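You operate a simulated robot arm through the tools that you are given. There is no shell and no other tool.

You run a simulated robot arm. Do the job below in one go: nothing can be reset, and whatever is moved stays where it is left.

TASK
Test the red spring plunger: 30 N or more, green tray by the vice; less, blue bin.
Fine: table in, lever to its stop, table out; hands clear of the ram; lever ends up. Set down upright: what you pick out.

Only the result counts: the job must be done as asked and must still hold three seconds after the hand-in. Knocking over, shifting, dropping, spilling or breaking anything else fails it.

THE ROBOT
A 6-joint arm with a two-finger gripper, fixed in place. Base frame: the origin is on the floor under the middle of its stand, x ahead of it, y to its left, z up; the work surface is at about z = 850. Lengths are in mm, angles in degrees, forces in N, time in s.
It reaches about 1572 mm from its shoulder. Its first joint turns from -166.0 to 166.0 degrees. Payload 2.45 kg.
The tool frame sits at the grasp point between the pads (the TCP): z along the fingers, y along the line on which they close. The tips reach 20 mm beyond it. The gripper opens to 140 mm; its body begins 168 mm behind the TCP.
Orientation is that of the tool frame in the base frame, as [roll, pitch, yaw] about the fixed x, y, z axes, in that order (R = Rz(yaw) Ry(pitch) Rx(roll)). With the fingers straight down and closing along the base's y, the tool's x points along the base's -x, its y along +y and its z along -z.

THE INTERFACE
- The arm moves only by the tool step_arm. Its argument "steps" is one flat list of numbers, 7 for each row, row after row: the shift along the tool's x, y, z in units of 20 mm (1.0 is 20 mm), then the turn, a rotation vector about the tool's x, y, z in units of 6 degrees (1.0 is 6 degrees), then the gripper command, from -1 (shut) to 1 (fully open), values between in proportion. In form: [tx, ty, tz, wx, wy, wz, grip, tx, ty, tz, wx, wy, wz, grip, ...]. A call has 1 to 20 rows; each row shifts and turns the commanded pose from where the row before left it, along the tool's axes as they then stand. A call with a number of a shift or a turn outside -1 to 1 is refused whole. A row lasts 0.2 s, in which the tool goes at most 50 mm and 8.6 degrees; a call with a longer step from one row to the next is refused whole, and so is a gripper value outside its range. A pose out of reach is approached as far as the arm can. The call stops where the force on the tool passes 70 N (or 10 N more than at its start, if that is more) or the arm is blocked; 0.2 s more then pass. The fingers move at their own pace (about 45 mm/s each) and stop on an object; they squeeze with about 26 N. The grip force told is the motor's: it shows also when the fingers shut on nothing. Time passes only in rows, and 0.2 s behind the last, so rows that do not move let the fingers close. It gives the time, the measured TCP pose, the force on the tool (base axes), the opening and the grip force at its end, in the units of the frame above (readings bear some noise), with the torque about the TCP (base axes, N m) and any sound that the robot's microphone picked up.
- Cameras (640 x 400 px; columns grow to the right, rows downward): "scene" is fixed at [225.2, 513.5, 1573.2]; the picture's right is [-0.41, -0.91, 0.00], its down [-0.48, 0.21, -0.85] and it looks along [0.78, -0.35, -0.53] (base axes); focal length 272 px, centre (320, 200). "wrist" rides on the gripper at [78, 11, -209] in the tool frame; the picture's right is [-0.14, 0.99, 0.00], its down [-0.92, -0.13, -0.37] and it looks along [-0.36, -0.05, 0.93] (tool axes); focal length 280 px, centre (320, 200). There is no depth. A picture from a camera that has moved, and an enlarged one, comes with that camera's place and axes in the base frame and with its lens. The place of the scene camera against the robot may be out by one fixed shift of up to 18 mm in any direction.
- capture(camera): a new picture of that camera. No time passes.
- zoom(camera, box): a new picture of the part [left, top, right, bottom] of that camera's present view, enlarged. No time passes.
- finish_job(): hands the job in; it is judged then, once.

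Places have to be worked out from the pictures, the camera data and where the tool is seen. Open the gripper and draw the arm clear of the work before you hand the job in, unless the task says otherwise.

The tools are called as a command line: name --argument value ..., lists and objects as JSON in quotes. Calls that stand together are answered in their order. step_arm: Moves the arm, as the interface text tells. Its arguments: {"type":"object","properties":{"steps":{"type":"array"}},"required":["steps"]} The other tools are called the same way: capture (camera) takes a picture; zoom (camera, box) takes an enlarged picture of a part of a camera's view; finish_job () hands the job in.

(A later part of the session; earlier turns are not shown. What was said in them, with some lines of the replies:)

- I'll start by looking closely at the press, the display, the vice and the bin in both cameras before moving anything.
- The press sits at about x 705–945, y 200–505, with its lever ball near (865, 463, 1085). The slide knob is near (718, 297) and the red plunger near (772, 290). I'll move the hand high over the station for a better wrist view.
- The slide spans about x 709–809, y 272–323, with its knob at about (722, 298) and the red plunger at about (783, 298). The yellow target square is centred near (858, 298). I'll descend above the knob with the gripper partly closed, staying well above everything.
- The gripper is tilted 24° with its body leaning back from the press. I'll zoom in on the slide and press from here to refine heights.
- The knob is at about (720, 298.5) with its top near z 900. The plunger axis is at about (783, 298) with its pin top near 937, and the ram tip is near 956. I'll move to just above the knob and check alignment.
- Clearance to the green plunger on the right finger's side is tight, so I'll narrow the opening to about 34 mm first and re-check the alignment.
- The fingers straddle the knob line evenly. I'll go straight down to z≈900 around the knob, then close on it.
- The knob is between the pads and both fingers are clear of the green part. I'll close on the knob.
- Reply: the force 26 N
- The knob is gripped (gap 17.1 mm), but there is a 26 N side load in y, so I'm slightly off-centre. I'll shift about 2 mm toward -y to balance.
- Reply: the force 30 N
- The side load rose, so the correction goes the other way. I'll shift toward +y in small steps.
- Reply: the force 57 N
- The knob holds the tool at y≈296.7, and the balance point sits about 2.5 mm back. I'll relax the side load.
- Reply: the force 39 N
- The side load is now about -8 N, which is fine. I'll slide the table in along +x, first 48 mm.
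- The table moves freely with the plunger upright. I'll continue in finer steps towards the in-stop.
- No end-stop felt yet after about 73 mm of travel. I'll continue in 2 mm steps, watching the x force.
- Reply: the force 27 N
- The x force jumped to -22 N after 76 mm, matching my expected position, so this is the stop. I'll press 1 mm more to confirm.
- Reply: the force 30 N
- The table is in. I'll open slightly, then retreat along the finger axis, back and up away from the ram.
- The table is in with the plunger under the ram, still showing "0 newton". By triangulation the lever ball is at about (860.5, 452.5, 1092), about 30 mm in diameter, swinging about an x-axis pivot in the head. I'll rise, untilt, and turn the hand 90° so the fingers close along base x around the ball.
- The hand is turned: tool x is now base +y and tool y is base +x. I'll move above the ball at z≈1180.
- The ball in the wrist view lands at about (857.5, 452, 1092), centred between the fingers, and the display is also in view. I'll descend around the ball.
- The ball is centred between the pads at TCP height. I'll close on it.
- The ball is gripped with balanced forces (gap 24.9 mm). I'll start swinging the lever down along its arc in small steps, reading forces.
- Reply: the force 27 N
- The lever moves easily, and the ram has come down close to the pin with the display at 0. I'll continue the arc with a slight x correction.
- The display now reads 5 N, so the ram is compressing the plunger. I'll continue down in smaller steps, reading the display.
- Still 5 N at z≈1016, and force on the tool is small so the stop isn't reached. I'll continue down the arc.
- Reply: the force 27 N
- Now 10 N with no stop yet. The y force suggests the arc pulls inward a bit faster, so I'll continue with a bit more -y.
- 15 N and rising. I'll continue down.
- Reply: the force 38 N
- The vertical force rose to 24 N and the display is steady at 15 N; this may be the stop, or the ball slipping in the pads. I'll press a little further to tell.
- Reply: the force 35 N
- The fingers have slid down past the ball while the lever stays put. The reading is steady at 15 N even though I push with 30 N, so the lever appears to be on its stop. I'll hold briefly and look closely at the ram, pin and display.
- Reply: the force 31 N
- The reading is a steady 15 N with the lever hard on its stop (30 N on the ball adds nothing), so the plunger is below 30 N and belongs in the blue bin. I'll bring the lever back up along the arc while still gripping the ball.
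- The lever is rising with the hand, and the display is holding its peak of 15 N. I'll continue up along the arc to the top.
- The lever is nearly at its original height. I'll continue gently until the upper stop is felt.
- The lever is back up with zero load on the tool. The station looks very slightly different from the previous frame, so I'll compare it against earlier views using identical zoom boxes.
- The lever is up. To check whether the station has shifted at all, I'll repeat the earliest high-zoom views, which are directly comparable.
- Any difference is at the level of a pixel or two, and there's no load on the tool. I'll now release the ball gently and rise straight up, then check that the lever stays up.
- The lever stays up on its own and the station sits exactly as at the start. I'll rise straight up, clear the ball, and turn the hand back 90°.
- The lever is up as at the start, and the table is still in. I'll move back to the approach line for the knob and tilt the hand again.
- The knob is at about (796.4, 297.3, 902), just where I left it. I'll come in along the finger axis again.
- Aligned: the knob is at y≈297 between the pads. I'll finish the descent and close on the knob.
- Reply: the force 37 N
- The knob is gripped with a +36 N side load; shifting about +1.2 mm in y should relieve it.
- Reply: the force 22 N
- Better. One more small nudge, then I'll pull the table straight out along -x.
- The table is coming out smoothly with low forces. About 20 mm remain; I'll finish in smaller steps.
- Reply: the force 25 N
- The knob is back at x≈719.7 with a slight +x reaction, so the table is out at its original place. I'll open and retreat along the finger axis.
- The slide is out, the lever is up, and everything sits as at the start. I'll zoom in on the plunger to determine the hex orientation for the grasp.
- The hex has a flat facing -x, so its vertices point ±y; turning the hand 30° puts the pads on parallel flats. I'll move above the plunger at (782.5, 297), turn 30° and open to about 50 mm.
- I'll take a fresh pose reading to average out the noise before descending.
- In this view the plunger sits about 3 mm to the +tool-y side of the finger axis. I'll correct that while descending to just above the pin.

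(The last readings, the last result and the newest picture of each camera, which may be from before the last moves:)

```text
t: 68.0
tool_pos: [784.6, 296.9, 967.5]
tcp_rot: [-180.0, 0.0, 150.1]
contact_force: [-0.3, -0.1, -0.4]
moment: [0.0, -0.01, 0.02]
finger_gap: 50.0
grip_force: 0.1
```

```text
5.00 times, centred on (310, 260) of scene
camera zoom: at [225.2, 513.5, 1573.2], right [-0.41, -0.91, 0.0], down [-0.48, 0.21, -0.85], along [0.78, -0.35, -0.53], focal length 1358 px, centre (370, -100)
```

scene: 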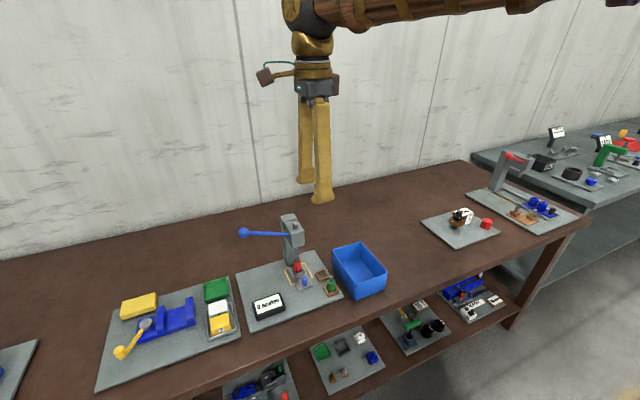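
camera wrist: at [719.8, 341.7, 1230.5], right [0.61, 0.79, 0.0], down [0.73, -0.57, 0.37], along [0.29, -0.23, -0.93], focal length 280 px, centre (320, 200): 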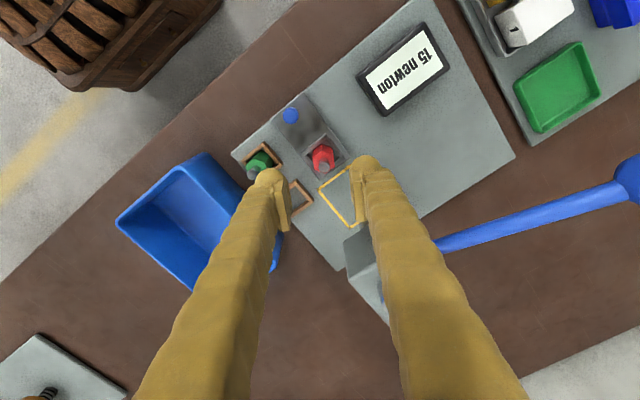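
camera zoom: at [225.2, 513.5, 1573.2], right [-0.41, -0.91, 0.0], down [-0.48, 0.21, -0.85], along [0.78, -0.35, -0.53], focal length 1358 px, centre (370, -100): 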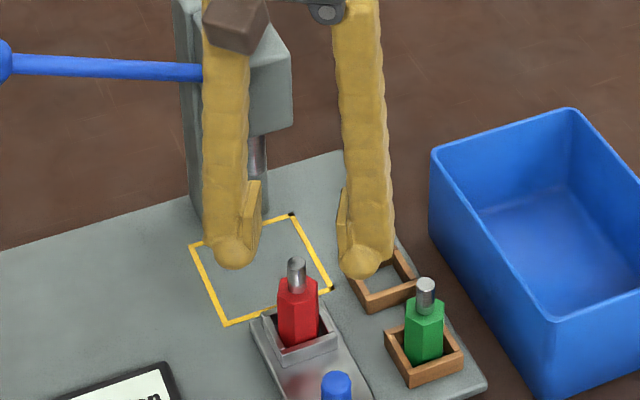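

The pin is about 1.5 mm to the +y side of the finger mid-plane. I'll correct and descend to z≈905 around the hex body, keeping the tips above the socket walls.

step_arm --steps '[0, 0.04, 0.625, 0, 0, 0, -0.286, 0, 0.035, 0.625, 0, 0, 0, -0.286, 0, 0, 0.625, 0, 0, 0, -0.286, 0, 0, 0.625, 0, 0, 0, -0.286, 0, 0, 0.6, 0, 0, 0, -0.286, 0, 0, 0, 0, 0, 0, -0.286]'

zoom --camera "wrist" --box '[250, 100, 390, 240]'

zoom --camera "scene" --box '[270, 220, 350, 300]'

```text
t: 69.4
tool_pos: [786.4, 298.2, 906.1]
tcp_rot: [180.0, 0.0, 149.9]
contact_force: [-0.8, -0.7, 1.3]
moment: [-0.02, 0.0, -0.01]
finger_gap: 49.9
grip_force: 0.0
```

```text
2.86 times, centred on (320, 170) of wrist
camera zoom: at [723.4, 345.4, 1114.8], right [0.61, 0.79, 0.0], down [0.73, -0.57, 0.37], along [0.29, -0.23, -0.93], focal length 801 px, centre (320, 286)
```

zoom: 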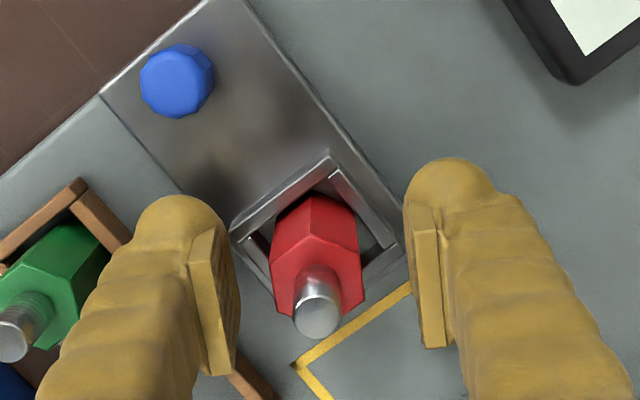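

```text
5.00 times, centred on (310, 260) of scene
camera zoom: at [225.2, 513.5, 1573.2], right [-0.41, -0.91, 0.0], down [-0.48, 0.21, -0.85], along [0.78, -0.35, -0.53], focal length 1358 px, centre (370, -100)
```

zoom: 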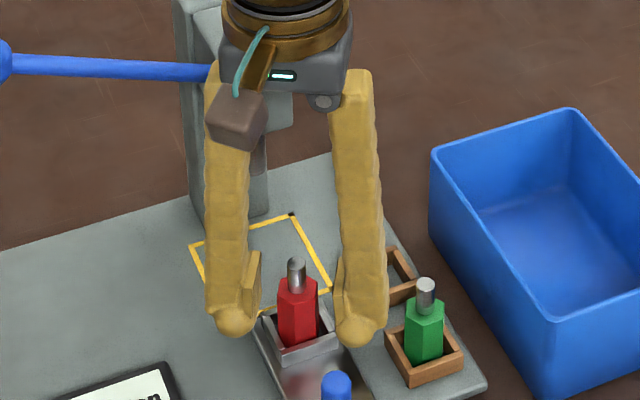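

The hex is centred between the pads, and the tips are above the socket walls. I'll close on the flats.

step_arm --steps '[0, 0, 0, 0, 0, 0, -1, 0, 0, 0, 0, 0, 0, -1, 0, 0, 0, 0, 0, 0, -1, 0, 0, 0, 0, 0, 0, -1]'

zoom --camera "wrist" --box '[250, 100, 390, 240]'

zoom --camera "scene" --box '[270, 220, 350, 300]'

```text
t: 70.4
tool_pos: [786.8, 298.8, 905.3]
tcp_rot: [-180.0, 0.1, 150.0]
contact_force: [-0.3, -0.4, 0.3]
moment: [-0.04, -0.02, -0.01]
finger_gap: 23.0
grip_force: 26.2
```

```text
2.86 times, centred on (320, 170) of wrist
camera zoom: at [723.5, 345.4, 1114.9], right [0.61, 0.79, 0.0], down [0.73, -0.57, 0.37], along [0.29, -0.23, -0.93], focal length 801 px, centre (320, 286)
```

zoom: 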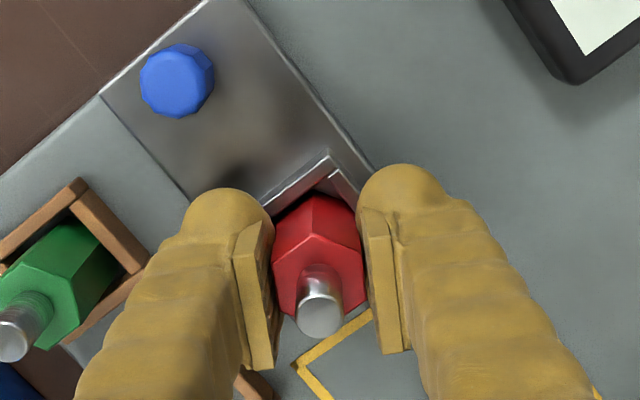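

```text
5.00 times, centred on (310, 260) of scene
camera zoom: at [225.2, 513.5, 1573.2], right [-0.41, -0.91, 0.0], down [-0.48, 0.21, -0.85], along [0.78, -0.35, -0.53], focal length 1358 px, centre (370, -100)
```

zoom: 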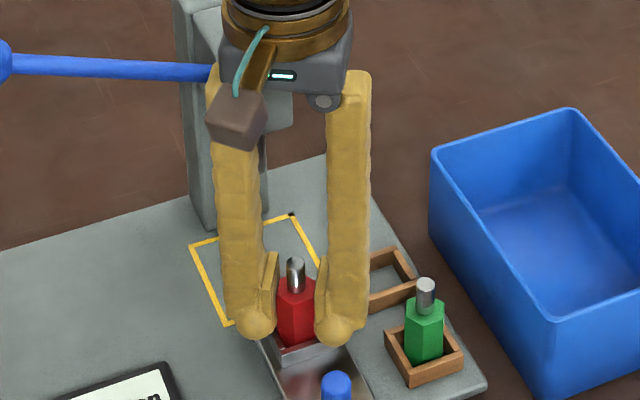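

Secure grip (gap 23.0 mm) with no side load. I'll lift straight up, slowly at first.

step_arm --steps '[0, 0, -0.3, 0, 0, 0, -1, 0, 0, -0.5, 0, 0, 0, -1, 0, 0, -0.7, 0, 0, 0, -1, 0, 0, -0.9, 0, 0, 0, -1, 0, 0, -0.9, 0, 0, 0, -1, 0, 0, -0.9, 0, 0, 0, -1, 0, 0, -0.9, 0, 0, 0, -1, 0, 0, -0.9, 0, 0, 0, -1, 0, 0, -0.9, 0, 0, 0, -1]'

zoom --camera "scene" --box '[220, 200, 400, 330]'

capture --camera "wrist"

```text
t: 72.4
tool_pos: [784.6, 299.0, 1045.2]
tcp_rot: [180.0, 0.0, 149.9]
contact_force: [-0.4, 0.4, -0.8]
moment: [0.03, 0.02, -0.01]
finger_gap: 9.5
grip_force: 26.2
```

```text
3.08 times, centred on (310, 265) of scene
camera zoom: at [225.2, 513.5, 1573.2], right [-0.41, -0.91, 0.0], down [-0.48, 0.21, -0.85], along [0.78, -0.35, -0.53], focal length 835 px, centre (351, 0)
```

zoom: 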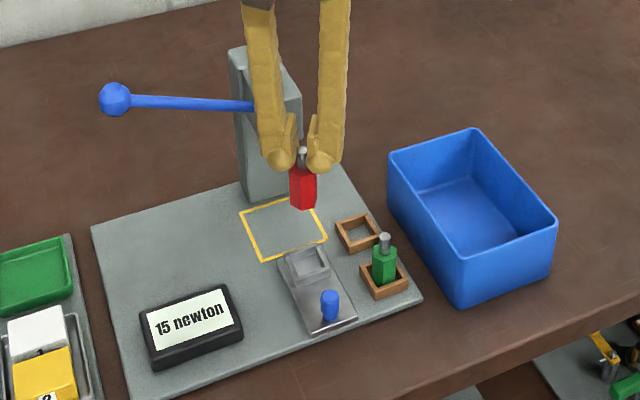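

```text
taken
camera wrist: at [721.3, 346.1, 1254.7], right [0.61, 0.79, 0.0], down [0.73, -0.57, 0.37], along [0.29, -0.23, -0.93], focal length 280 px, centre (320, 200)
```

wrist: 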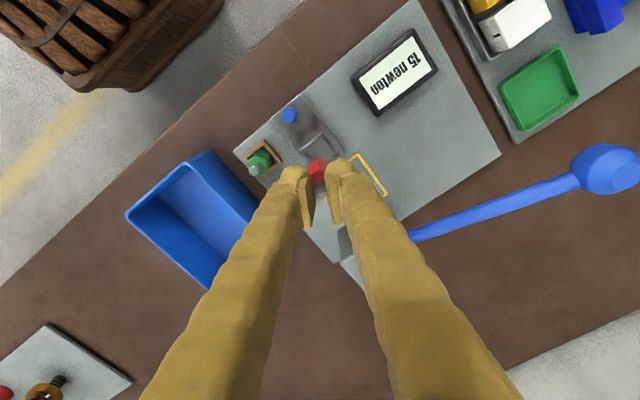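

The gap fell to 9.5 mm: the body slipped through the pads and the plunger now hangs by its pin. I'll look closely before doing anything.

zoom --camera "scene" --box '[280, 225, 330, 270]'

zoom --camera "wrist" --box '[270, 130, 370, 230]'

```text
8.89 times, centred on (305, 248) of scene
camera zoom: at [225.2, 513.5, 1573.2], right [-0.41, -0.91, 0.0], down [-0.48, 0.21, -0.85], along [0.78, -0.35, -0.53], focal length 2413 px, centre (453, -222)
```

zoom: 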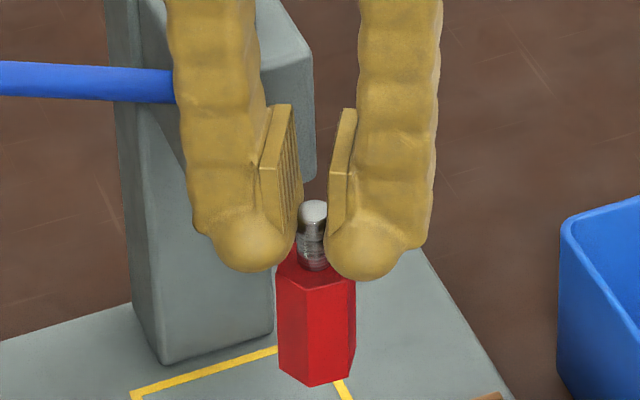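

```text
4.00 times, centred on (320, 180) of wrist
camera zoom: at [721.3, 346.1, 1254.7], right [0.61, 0.79, 0.0], down [0.73, -0.57, 0.37], along [0.29, -0.23, -0.93], focal length 1122 px, centre (320, 280)
```

zoom: 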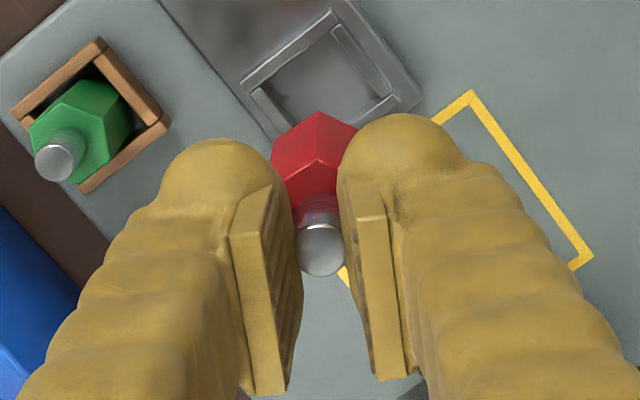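

The plunger hangs vertically by its pin between the fingertips. I'll hold still briefly to see whether the hold is stable.

step_arm --steps '[0, 0, 0, 0, 0, 0, -1, 0, 0, 0, 0, 0, 0, -1, 0, 0, 0, 0, 0, 0, -1]'

zoom --camera "scene" --box '[280, 225, 330, 270]'

zoom --camera "wrist" --box '[270, 130, 370, 230]'

```text
t: 73.2
tool_pos: [785.4, 299.6, 1045.4]
tcp_rot: [-179.9, 0.0, 150.0]
contact_force: [0.3, 0.4, -1.1]
moment: [0.03, -0.01, 0.0]
finger_gap: 9.3
grip_force: 25.8
```

```text
8.89 times, centred on (305, 248) of scene
camera zoom: at [225.2, 513.5, 1573.2], right [-0.41, -0.91, 0.0], down [-0.48, 0.21, -0.85], along [0.78, -0.35, -0.53], focal length 2413 px, centre (453, -222)
```

zoom: 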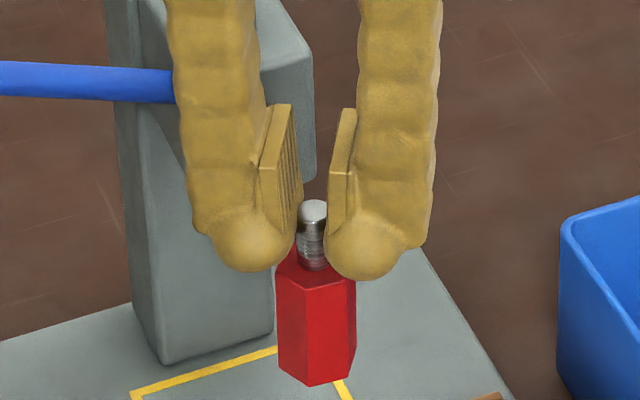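

```text
4.00 times, centred on (320, 180) of wrist
camera zoom: at [721.3, 346.1, 1254.7], right [0.61, 0.79, 0.0], down [0.73, -0.57, 0.37], along [0.29, -0.23, -0.93], focal length 1122 px, centre (320, 280)
```

zoom: 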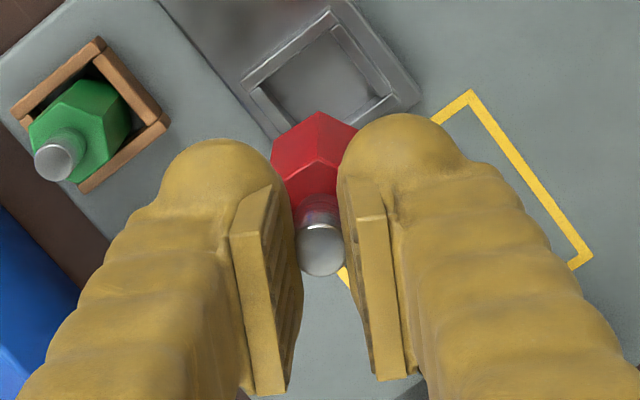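

The hold is stable (gap unchanged, plunger vertical), with the pin gripped over roughly its top 10 mm. The blue bin is next door, so I'll locate it precisely from here before moving gently.

zoom --camera "wrist" --box '[110, 130, 290, 310]'

zoom --camera "scene" --box '[315, 220, 405, 310]'

```text
2.22 times, centred on (200, 220) of wrist
camera zoom: at [721.3, 346.1, 1254.7], right [0.61, 0.79, 0.0], down [0.73, -0.57, 0.37], along [0.29, -0.23, -0.93], focal length 623 px, centre (587, 156)
```

zoom: 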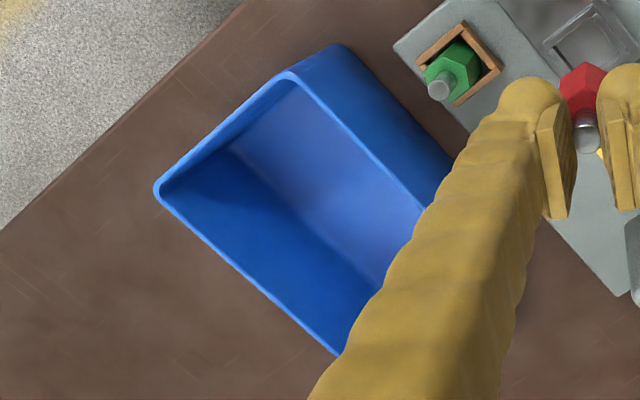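

```text
4.44 times, centred on (360, 265) of scene
camera zoom: at [225.2, 513.5, 1573.2], right [-0.41, -0.91, 0.0], down [-0.48, 0.21, -0.85], along [0.78, -0.35, -0.53], focal length 1207 px, centre (142, -89)
```

zoom: 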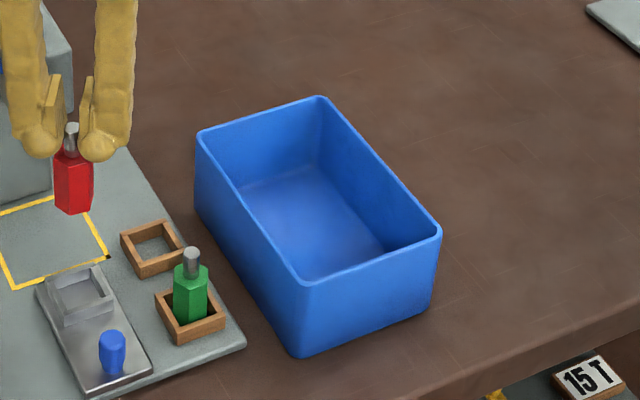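

The bin spans about x 683–851, y 57–170, rim near z 925, and the plunger bottom hangs near z 966, so it clears the rim. I'll move slowly across to the bin centre (767, 114) with a soft start and stop.

step_arm --steps '[-0.064, -0.141, 0, 0, 0, 0, -1, -0.128, -0.283, 0, 0, 0, 0, -1, -0.214, -0.472, 0, 0, 0, 0, -1, -0.214, -0.472, 0, 0, 0, 0, -1, -0.214, -0.472, 0, 0, 0, 0, -1, -0.214, -0.472, 0, 0, 0, 0, -1, -0.214, -0.472, 0, 0, 0, 0, -1, -0.214, -0.472, 0, 0, 0, 0, -1, -0.214, -0.472, 0, 0, 0, 0, -1, -0.214, -0.472, 0, 0, 0, 0, -1]'

zoom --camera "scene" --box '[280, 210, 400, 310]'

```text
t: 75.4
tool_pos: [774.1, 208.5, 1045.5]
tcp_rot: [-180.0, 0.0, 150.0]
contact_force: [0.2, 0.4, -0.7]
moment: [-0.02, 0.01, -0.01]
finger_gap: 9.3
grip_force: 25.8
```

```text
4.00 times, centred on (340, 260) of scene
camera zoom: at [225.2, 513.5, 1573.2], right [-0.41, -0.91, 0.0], down [-0.48, 0.21, -0.85], along [0.78, -0.35, -0.53], focal length 1086 px, centre (240, -40)
```

zoom: 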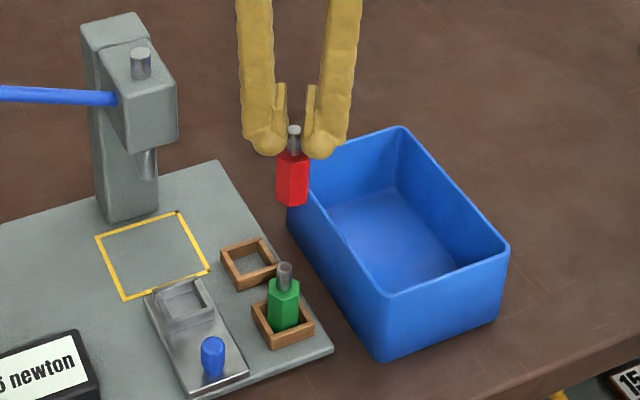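

The hold is steady. I'll continue to the bin centre with a soft stop.

step_arm --steps '[-0.231, -0.48, 0, 0, 0, 0, -1, -0.231, -0.48, 0, 0, 0, 0, -1, -0.231, -0.48, 0, 0, 0, 0, -1, -0.231, -0.48, 0, 0, 0, 0, -1, -0.231, -0.48, 0, 0, 0, 0, -1, -0.231, -0.48, 0, 0, 0, 0, -1, -0.231, -0.48, 0, 0, 0, 0, -1, -0.231, -0.48, 0, 0, 0, 0, -1, -0.139, -0.288, 0, 0, 0, 0, -1, -0.07, -0.144, 0, 0, 0, 0, -1]'

zoom --camera "scene" --box '[280, 210, 400, 310]'

capture --camera "wrist"

```text
t: 77.6
tool_pos: [769.1, 113.2, 1045.8]
tcp_rot: [-179.9, 0.0, 149.9]
contact_force: [0.2, 0.3, -2.7]
moment: [0.0, 0.01, 0.0]
finger_gap: 9.5
grip_force: 26.2
```

```text
4.00 times, centred on (340, 260) of scene
camera zoom: at [225.2, 513.5, 1573.2], right [-0.41, -0.91, 0.0], down [-0.48, 0.21, -0.85], along [0.78, -0.35, -0.53], focal length 1086 px, centre (240, -40)
```

zoom: 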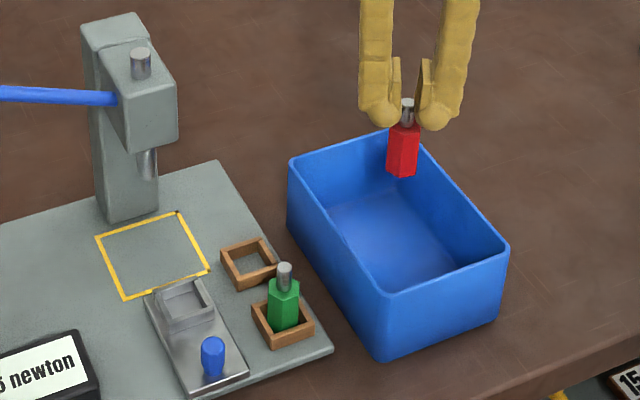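

```text
taken
camera wrist: at [705.2, 160.1, 1254.0], right [0.61, 0.79, 0.0], down [0.73, -0.57, 0.37], along [0.29, -0.23, -0.93], focal length 280 px, centre (320, 200)
```

wrist: 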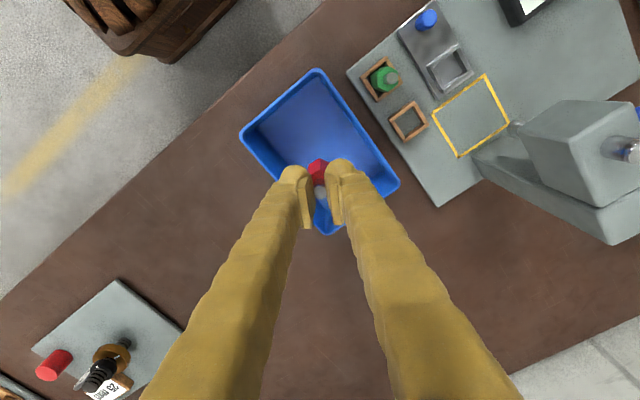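

The plunger is above the bin centre (768, 115) and hanging upright. I'll descend gently about 85 mm first.

step_arm --steps '[0, 0, 0.15, 0, 0, 0, -1, 0, 0, 0.3, 0, 0, 0, -1, 0, 0, 0.45, 0, 0, 0, -1, 0, 0, 0.45, 0, 0, 0, -1, 0, 0, 0.45, 0, 0, 0, -1, 0, 0, 0.45, 0, 0, 0, -1, 0, 0, 0.45, 0, 0, 0, -1, 0, 0, 0.45, 0, 0, 0, -1, 0, 0, 0.45, 0, 0, 0, -1, 0, 0, 0.3, 0, 0, 0, -1, 0, 0, 0.15, 0, 0, 0, -1]'

zoom --camera "scene" --box '[310, 210, 400, 310]'

zoom --camera "wrist" --box '[220, 60, 420, 240]'

```text
t: 80.0
tool_pos: [768.1, 110.8, 963.5]
tcp_rot: [-179.9, -0.1, 150.0]
contact_force: [0.0, -0.4, -1.2]
moment: [-0.02, 0.01, 0.0]
finger_gap: 9.3
grip_force: 25.9
```

```text
4.00 times, centred on (355, 260) of scene
camera zoom: at [225.2, 513.5, 1573.2], right [-0.41, -0.91, 0.0], down [-0.48, 0.21, -0.85], along [0.78, -0.35, -0.53], focal length 1086 px, centre (180, -40)
```

zoom: 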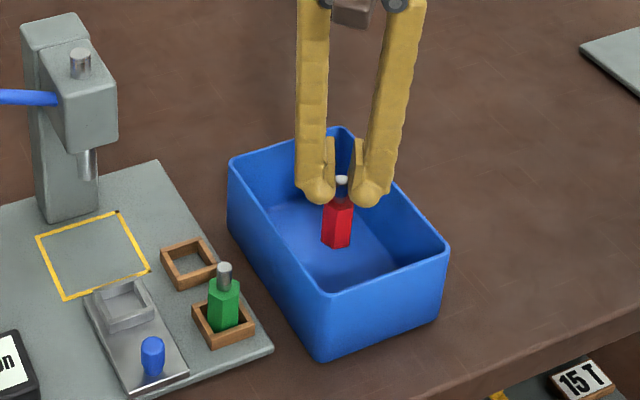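

```text
2.22 times, centred on (320, 150) of wrist
camera zoom: at [705.1, 158.5, 1172.9], right [0.61, 0.79, 0.0], down [0.73, -0.57, 0.37], along [0.29, -0.23, -0.93], focal length 623 px, centre (320, 311)
```

zoom: 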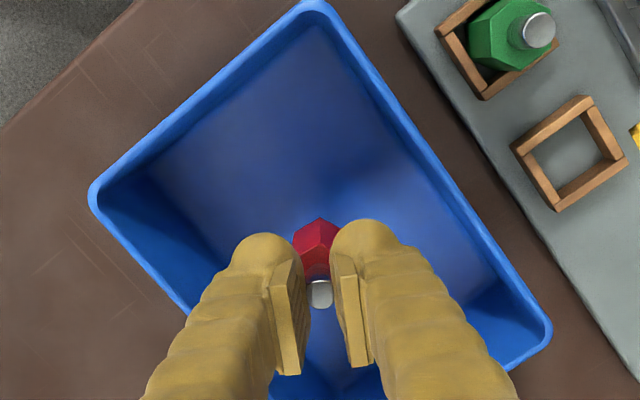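

It's well clear of the bin walls. I'll continue down in small steps and watch for the floor contact.

step_arm --steps '[0, 0, 0.2, 0, 0, 0, -1, 0, 0, 0.2, 0, 0, 0, -1, 0, 0, 0.2, 0, 0, 0, -1, 0, 0, 0.2, 0, 0, 0, -1]'

zoom --camera "scene" --box '[330, 230, 380, 280]'

```text
t: 81.0
tool_pos: [766.9, 111.6, 947.8]
tcp_rot: [180.0, 0.0, 150.0]
contact_force: [0.4, 0.6, -1.6]
moment: [0.0, -0.01, -0.01]
finger_gap: 9.5
grip_force: 25.7
```

```text
8.00 times, centred on (355, 255) of scene
camera zoom: at [225.2, 513.5, 1573.2], right [-0.41, -0.91, 0.0], down [-0.48, 0.21, -0.85], along [0.78, -0.35, -0.53], focal length 2172 px, centre (40, -240)
```

zoom: 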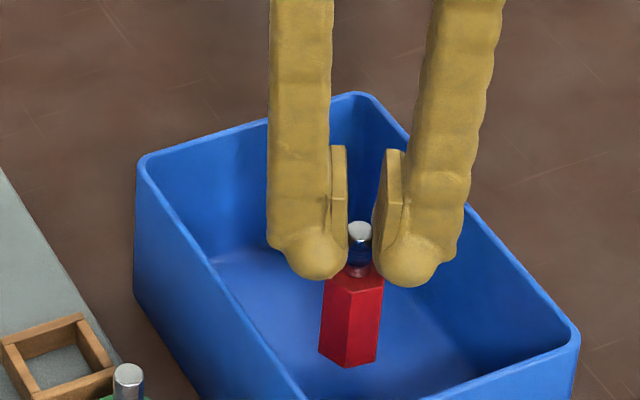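

The plunger is vertical once perspective is accounted for, with no contact yet at z 948. I'll keep going in 2 mm steps.

step_arm --steps '[0, 0, 0.1, 0, 0, 0, -1, 0, 0, 0.1, 0, 0, 0, -1, 0, 0, 0.1, 0, 0, 0, -1, 0, 0, 0.1, 0, 0, 0, -1]'

zoom --camera "scene" --box '[330, 230, 380, 280]'

```text
t: 82.0
tool_pos: [768.8, 112.7, 937.8]
tcp_rot: [-180.0, 0.0, 150.0]
contact_force: [-0.1, -0.8, -1.5]
moment: [-0.02, 0.01, -0.01]
finger_gap: 9.1
grip_force: 26.1
```

```text
8.00 times, centred on (355, 255) of scene
camera zoom: at [225.2, 513.5, 1573.2], right [-0.41, -0.91, 0.0], down [-0.48, 0.21, -0.85], along [0.78, -0.35, -0.53], focal length 2172 px, centre (40, -240)
```

zoom: 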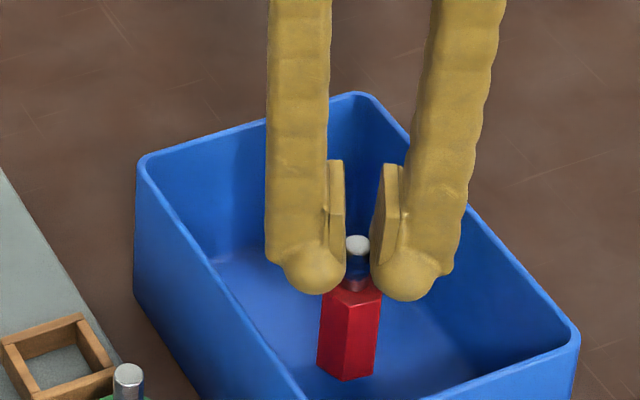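

No contact yet. I'll continue in 1.5 mm steps.

step_arm --steps '[0, 0, 0.075, 0, 0, 0, -1, 0, 0, 0.075, 0, 0, 0, -1, 0, 0, 0.075, 0, 0, 0, -1]'

zoom --camera "scene" --box '[330, 230, 380, 280]'

```text
t: 82.8
tool_pos: [768.6, 112.7, 933.0]
tcp_rot: [-180.0, 0.1, 149.9]
contact_force: [0.6, -0.3, -1.2]
moment: [0.03, -0.02, -0.01]
finger_gap: 9.4
grip_force: 26.4
```

```text
8.00 times, centred on (355, 255) of scene
camera zoom: at [225.2, 513.5, 1573.2], right [-0.41, -0.91, 0.0], down [-0.48, 0.21, -0.85], along [0.78, -0.35, -0.53], focal length 2172 px, centre (40, -240)
```

zoom: 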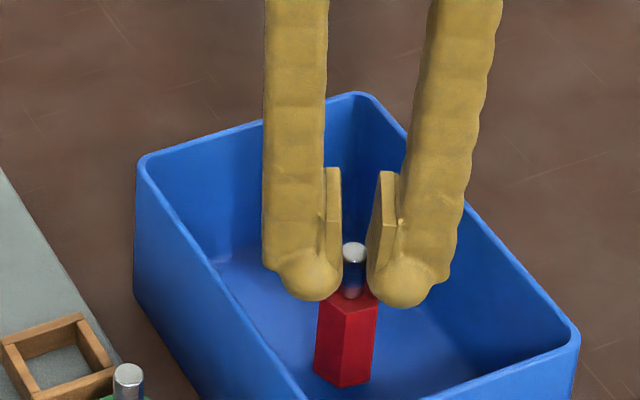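

step_arm --steps '[0, 0, 0.075, 0, 0, 0, -1, 0, 0, 0.075, 0, 0, 0, -1, 0, 0, 0.05, 0, 0, 0, -1]'

zoom --camera "scene" --box '[330, 230, 380, 280]'

```text
t: 83.6
tool_pos: [768.8, 112.7, 932.0]
tcp_rot: [-179.9, 0.0, 150.0]
contact_force: [0.7, 0.4, -1.1]
moment: [0.01, 0.0, -0.01]
finger_gap: 9.5
grip_force: 26.4
```

```text
8.00 times, centred on (355, 255) of scene
camera zoom: at [225.2, 513.5, 1573.2], right [-0.41, -0.91, 0.0], down [-0.48, 0.21, -0.85], along [0.78, -0.35, -0.53], focal length 2172 px, centre (40, -240)
```

zoom: 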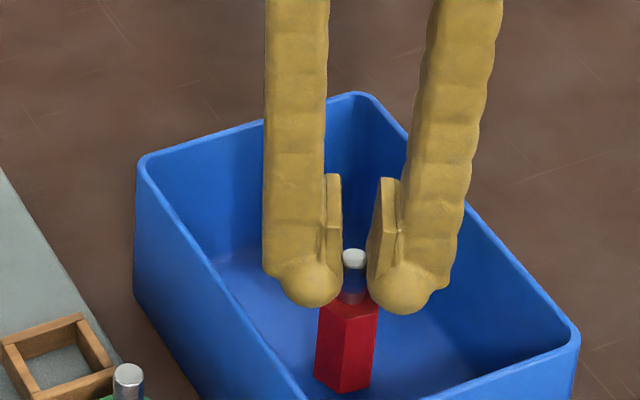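

Still hanging free (-1.1 N). I'll continue in 1 mm steps.

step_arm --steps '[0, 0, 0.05, 0, 0, 0, -1, 0, 0, 0.05, 0, 0, 0, -1, 0, 0, 0.05, 0, 0, 0, -1]'

zoom --camera "scene" --box '[330, 230, 380, 290]'

```text
t: 84.4
tool_pos: [768.5, 112.2, 928.3]
tcp_rot: [-180.0, -0.1, 150.1]
contact_force: [1.8, -1.3, 3.6]
moment: [-0.06, -0.09, 0.01]
finger_gap: 9.3
grip_force: 26.0
```

```text
6.67 times, centred on (355, 260) of scene
camera zoom: at [225.2, 513.5, 1573.2], right [-0.41, -0.91, 0.0], down [-0.48, 0.21, -0.85], along [0.78, -0.35, -0.53], focal length 1810 px, centre (87, -200)
```

zoom: 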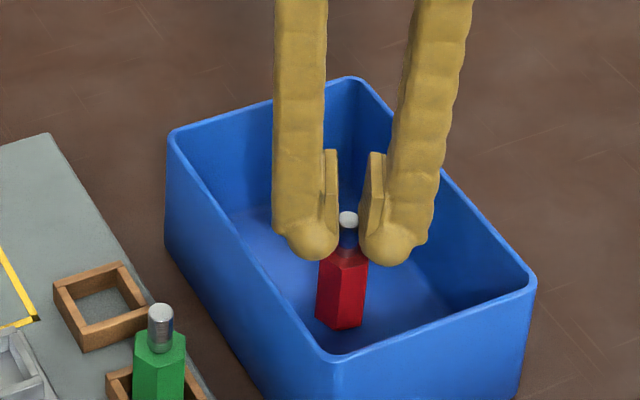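

Contact: the vertical force rose to +3.6 N. The small moment suggests one base edge touches first, so I'll go 1 mm lower to seat the base flat.

step_arm --steps '[0, 0, 0.04, 0, 0, 0, -1, 0, 0, 0, 0, 0, 0, -1]'

zoom --camera "wrist" --box '[270, 130, 370, 230]'

zoom --camera "scene" --box '[340, 245, 370, 285]'

```text
t: 85.0
tool_pos: [767.9, 113.4, 928.0]
tcp_rot: [180.0, 0.1, 150.0]
contact_force: [-0.1, -0.8, 3.9]
moment: [-0.04, 0.06, -0.02]
finger_gap: 9.5
grip_force: 26.2
```

```text
4.00 times, centred on (320, 180) of wrist
camera zoom: at [705.0, 160.1, 1136.8], right [0.61, 0.79, 0.0], down [0.73, -0.57, 0.37], along [0.29, -0.23, -0.93], focal length 1122 px, centre (320, 280)
```

zoom: 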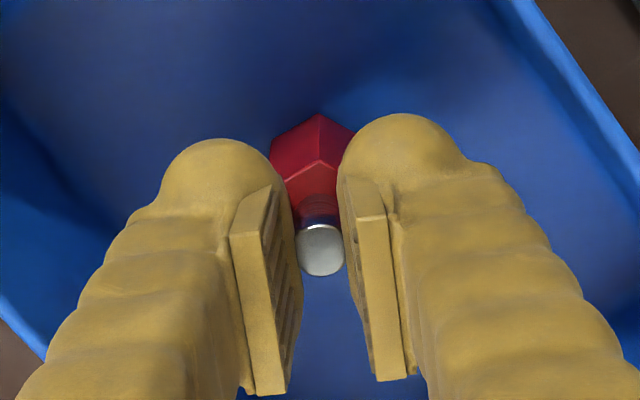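

```text
10.00 times, centred on (355, 265) of scene
camera zoom: at [225.2, 513.5, 1573.2], right [-0.41, -0.91, 0.0], down [-0.48, 0.21, -0.85], along [0.78, -0.35, -0.53], focal length 2715 px, centre (-30, -450)
```

zoom: 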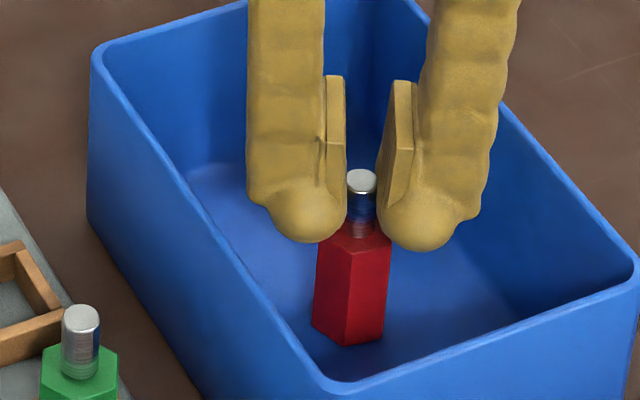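

The base is seated (about 5 N on the floor, the moment reversed through zero). I'll release gradually.

step_arm --steps '[0, 0, 0, 0, 0, 0, -0.8, 0, 0, 0, 0, 0, 0, -0.75, 0, 0, 0, 0, 0, 0, -0.7, 0, 0, 0, 0, 0, 0, -0.6, 0, 0, 0, 0, 0, 0, -0.5, 0, 0, 0, 0, 0, 0, -0.5]'

zoom --camera "wrist" --box '[270, 130, 370, 230]'

zoom --camera "scene" --box '[340, 245, 370, 285]'

```text
t: 86.4
tool_pos: [768.1, 113.5, 927.0]
tcp_rot: [-180.0, 0.0, 150.0]
contact_force: [0.1, 0.7, -0.6]
moment: [-0.01, 0.0, 0.01]
finger_gap: 35.2
grip_force: 0.0
```

```text
4.00 times, centred on (320, 180) of wrist
camera zoom: at [705.1, 160.0, 1136.8], right [0.61, 0.79, 0.0], down [0.73, -0.57, 0.37], along [0.29, -0.23, -0.93], focal length 1122 px, centre (320, 280)
```

zoom: 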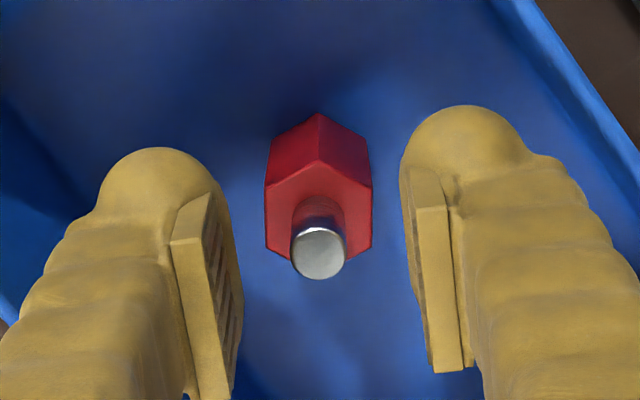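

```text
10.00 times, centred on (355, 265) of scene
camera zoom: at [225.2, 513.5, 1573.2], right [-0.41, -0.91, 0.0], down [-0.48, 0.21, -0.85], along [0.78, -0.35, -0.53], focal length 2715 px, centre (-30, -450)
```

zoom: 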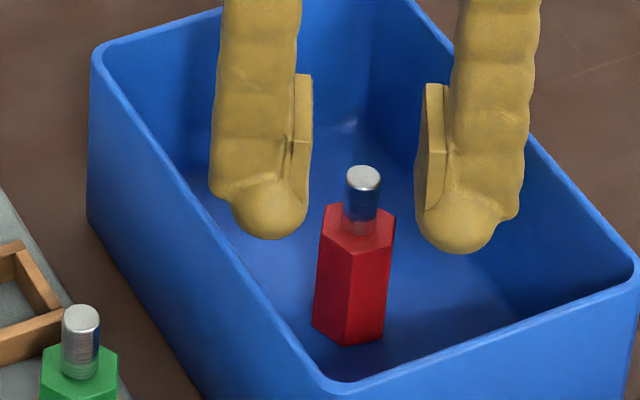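

The plunger stands free and upright in the blue bin. I'll rise straight up, clear of the bin, and open the gripper.

step_arm --steps '[0, 0, -0.3, 0, 0, 0, -0.5, 0, 0, -0.5, 0, 0, 0, -0.5, 0, 0, -0.8, 0, 0, 0, -0.5, 0, 0, -1, 0, 0, 0, -0.5, 0, 0, -1, 0, 0, 0, -0.5, 0, 0, -1, 0, 0, 0, -0.2, 0, 0, -1, 0, 0, 0, 0, 0, 0, -1, 0, 0, 0, 0.3, 0, 0, -1, 0, 0, 0, 0.5, 0, 0, -1, 0, 0, 0, 0.5, 0, 0, -1, 0, 0, 0, 0.5, 0, 0, -1, 0, 0, 0, 0.5, 0, 0, -1, 0, 0, 0, 0.5, 0, 0, -1, 0, 0, 0, 0.5, 0, 0, -1, 0, 0, 0, 0.5, 0, 0, -1, 0, 0, 0, 0.5]'

zoom --camera "scene" --box '[220, 200, 400, 330]'

capture --camera "wrist"

capture --camera "scene"

```text
t: 89.8
tool_pos: [765.8, 113.1, 1222.0]
tcp_rot: [-180.0, -0.1, 150.0]
contact_force: [0.4, -0.1, -0.4]
moment: [-0.01, 0.02, 0.0]
finger_gap: 105.2
grip_force: 0.0
```

```text
3.08 times, centred on (310, 265) of scene
camera zoom: at [225.2, 513.5, 1573.2], right [-0.41, -0.91, 0.0], down [-0.48, 0.21, -0.85], along [0.78, -0.35, -0.53], focal length 835 px, centre (351, 0)
```

zoom: 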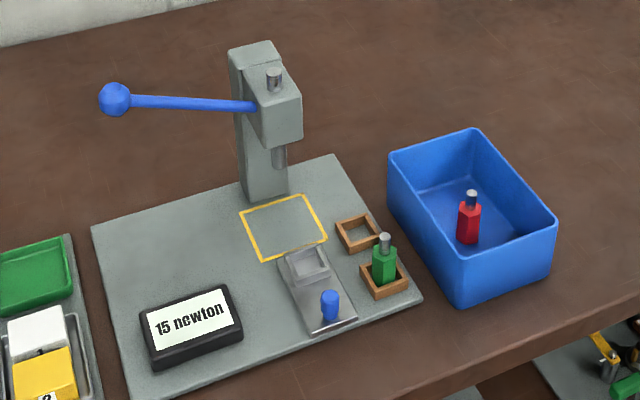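

```text
taken
camera wrist: at [703.5, 159.7, 1430.2], right [0.61, 0.79, 0.0], down [0.73, -0.57, 0.37], along [0.29, -0.23, -0.93], focal length 280 px, centre (320, 200)
```

wrist: 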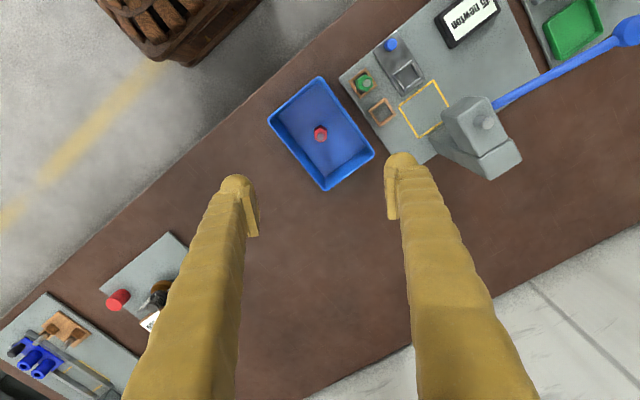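

```text
taken
```

scene: 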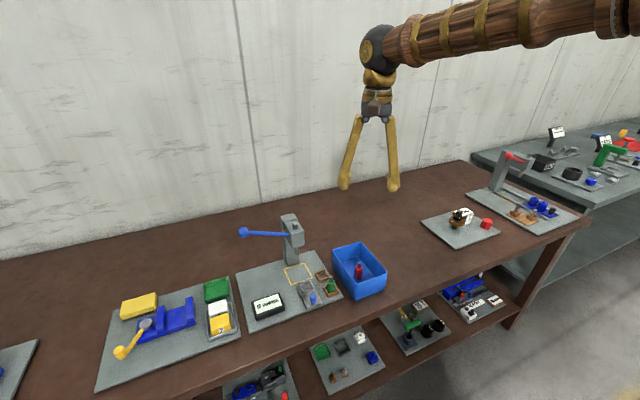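

The plunger stands upright in the blue bin, the lever is up, the table is out, and the green plunger and other items are untouched. I'll draw the arm further up and back, then do a last check.

step_arm --steps '[0.6, 0, -0.8, 0, 0, 0, 1, 0.6, 0, -0.8, 0, 0, 0, 1, 0.6, 0, -0.8, 0, 0, 0, 1, 0.6, 0, -0.8, 0, 0, 0, 1, 0.6, 0, -0.8, 0, 0, 0, 1, 0.6, 0, -0.8, 0, 0, 0, 1, 0.6, 0, -0.8, 0, 0, 0, 1, 0.6, 0, -0.8, 0, 0, 0, 1, 0, 0, 0, 0, 0, 0, 1, 0, 0, 0, 0, 0, 0, 1, 0, 0, 0, 0, 0, 0, 1]'

zoom --camera "scene" --box '[220, 200, 400, 330]'

zoom --camera "scene" --box '[330, 235, 390, 300]'

zoom --camera "scene" --box '[270, 230, 350, 315]'

```text
t: 92.2
tool_pos: [685.9, 160.7, 1347.5]
tcp_rot: [-180.0, 0.0, 150.0]
contact_force: [0.0, 1.2, 0.3]
moment: [-0.04, -0.01, -0.01]
finger_gap: 140.1
grip_force: 0.0
```

```text
3.08 times, centred on (310, 265) of scene
camera zoom: at [225.2, 513.5, 1573.2], right [-0.41, -0.91, 0.0], down [-0.48, 0.21, -0.85], along [0.78, -0.35, -0.53], focal length 835 px, centre (351, 0)
```

zoom: 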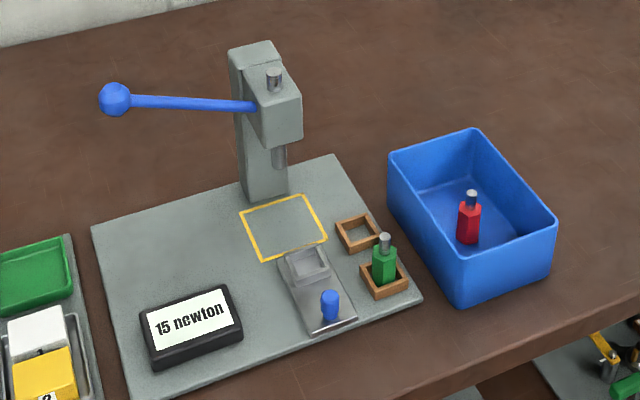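

```text
6.15 times, centred on (360, 268) of scene
camera zoom: at [225.2, 513.5, 1573.2], right [-0.41, -0.91, 0.0], down [-0.48, 0.21, -0.85], along [0.78, -0.35, -0.53], focal length 1671 px, centre (74, -215)
```

zoom: 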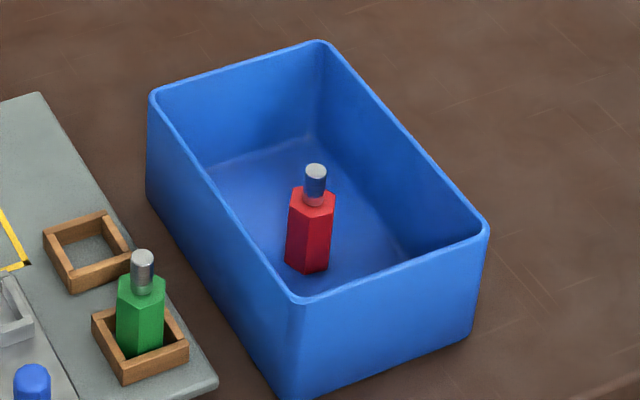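

```text
4.71 times, centred on (310, 272) of scene
camera zoom: at [225.2, 513.5, 1573.2], right [-0.41, -0.91, 0.0], down [-0.48, 0.21, -0.85], along [0.78, -0.35, -0.53], focal length 1278 px, centre (367, -141)
```

zoom: 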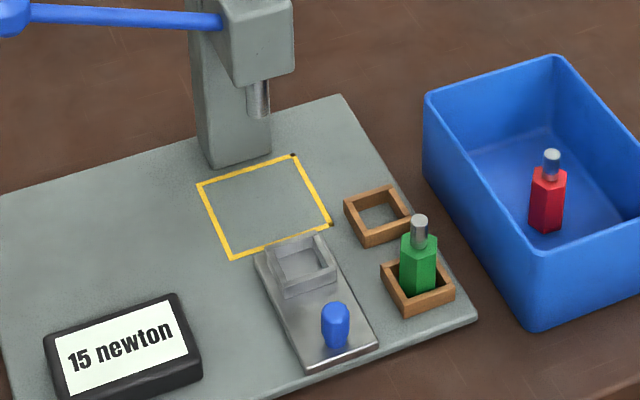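

The peak reading is 15 N (below 30 N) and the red plunger stands upright in the blue bin. The lever is up, the table is out, the green plunger is in its nest, and the arm is clear with the gripper open. I'm handing the job in.

finish_job

```text
The job is handed in.
```

The red spring plunger tested at 15 N, which is below 30 N, so it went into the blue bin, standing upright. The display climbed to 15 N and stayed there when I pushed about 30 N on the ball against the lever's stop.

The lever is back up, the table is out, and the arm is clear with the gripper open. The hand stayed clear of the ram during the press.

Three things to know about how it went:

- **Grip slipped:** when I lifted the plunger out of the table, the body slid through the pads and it ended up hanging by its pin. The hold stayed steady, so I carried it slowly to the bin and set it down from there. It was not dropped.
- **Press moved slightly:** raising the lever tilted the press base by an estimated 3 mm, and it settled back when I let go. In the last pictures the base looks within 1–2 mm of where it started.
- **Out-stop not confirmed:** I pulled the table back to within about 1 mm of where it started and felt only a light resistance there.

Nothing else looked moved in the final pictures, and the green plunger is still in its nest.
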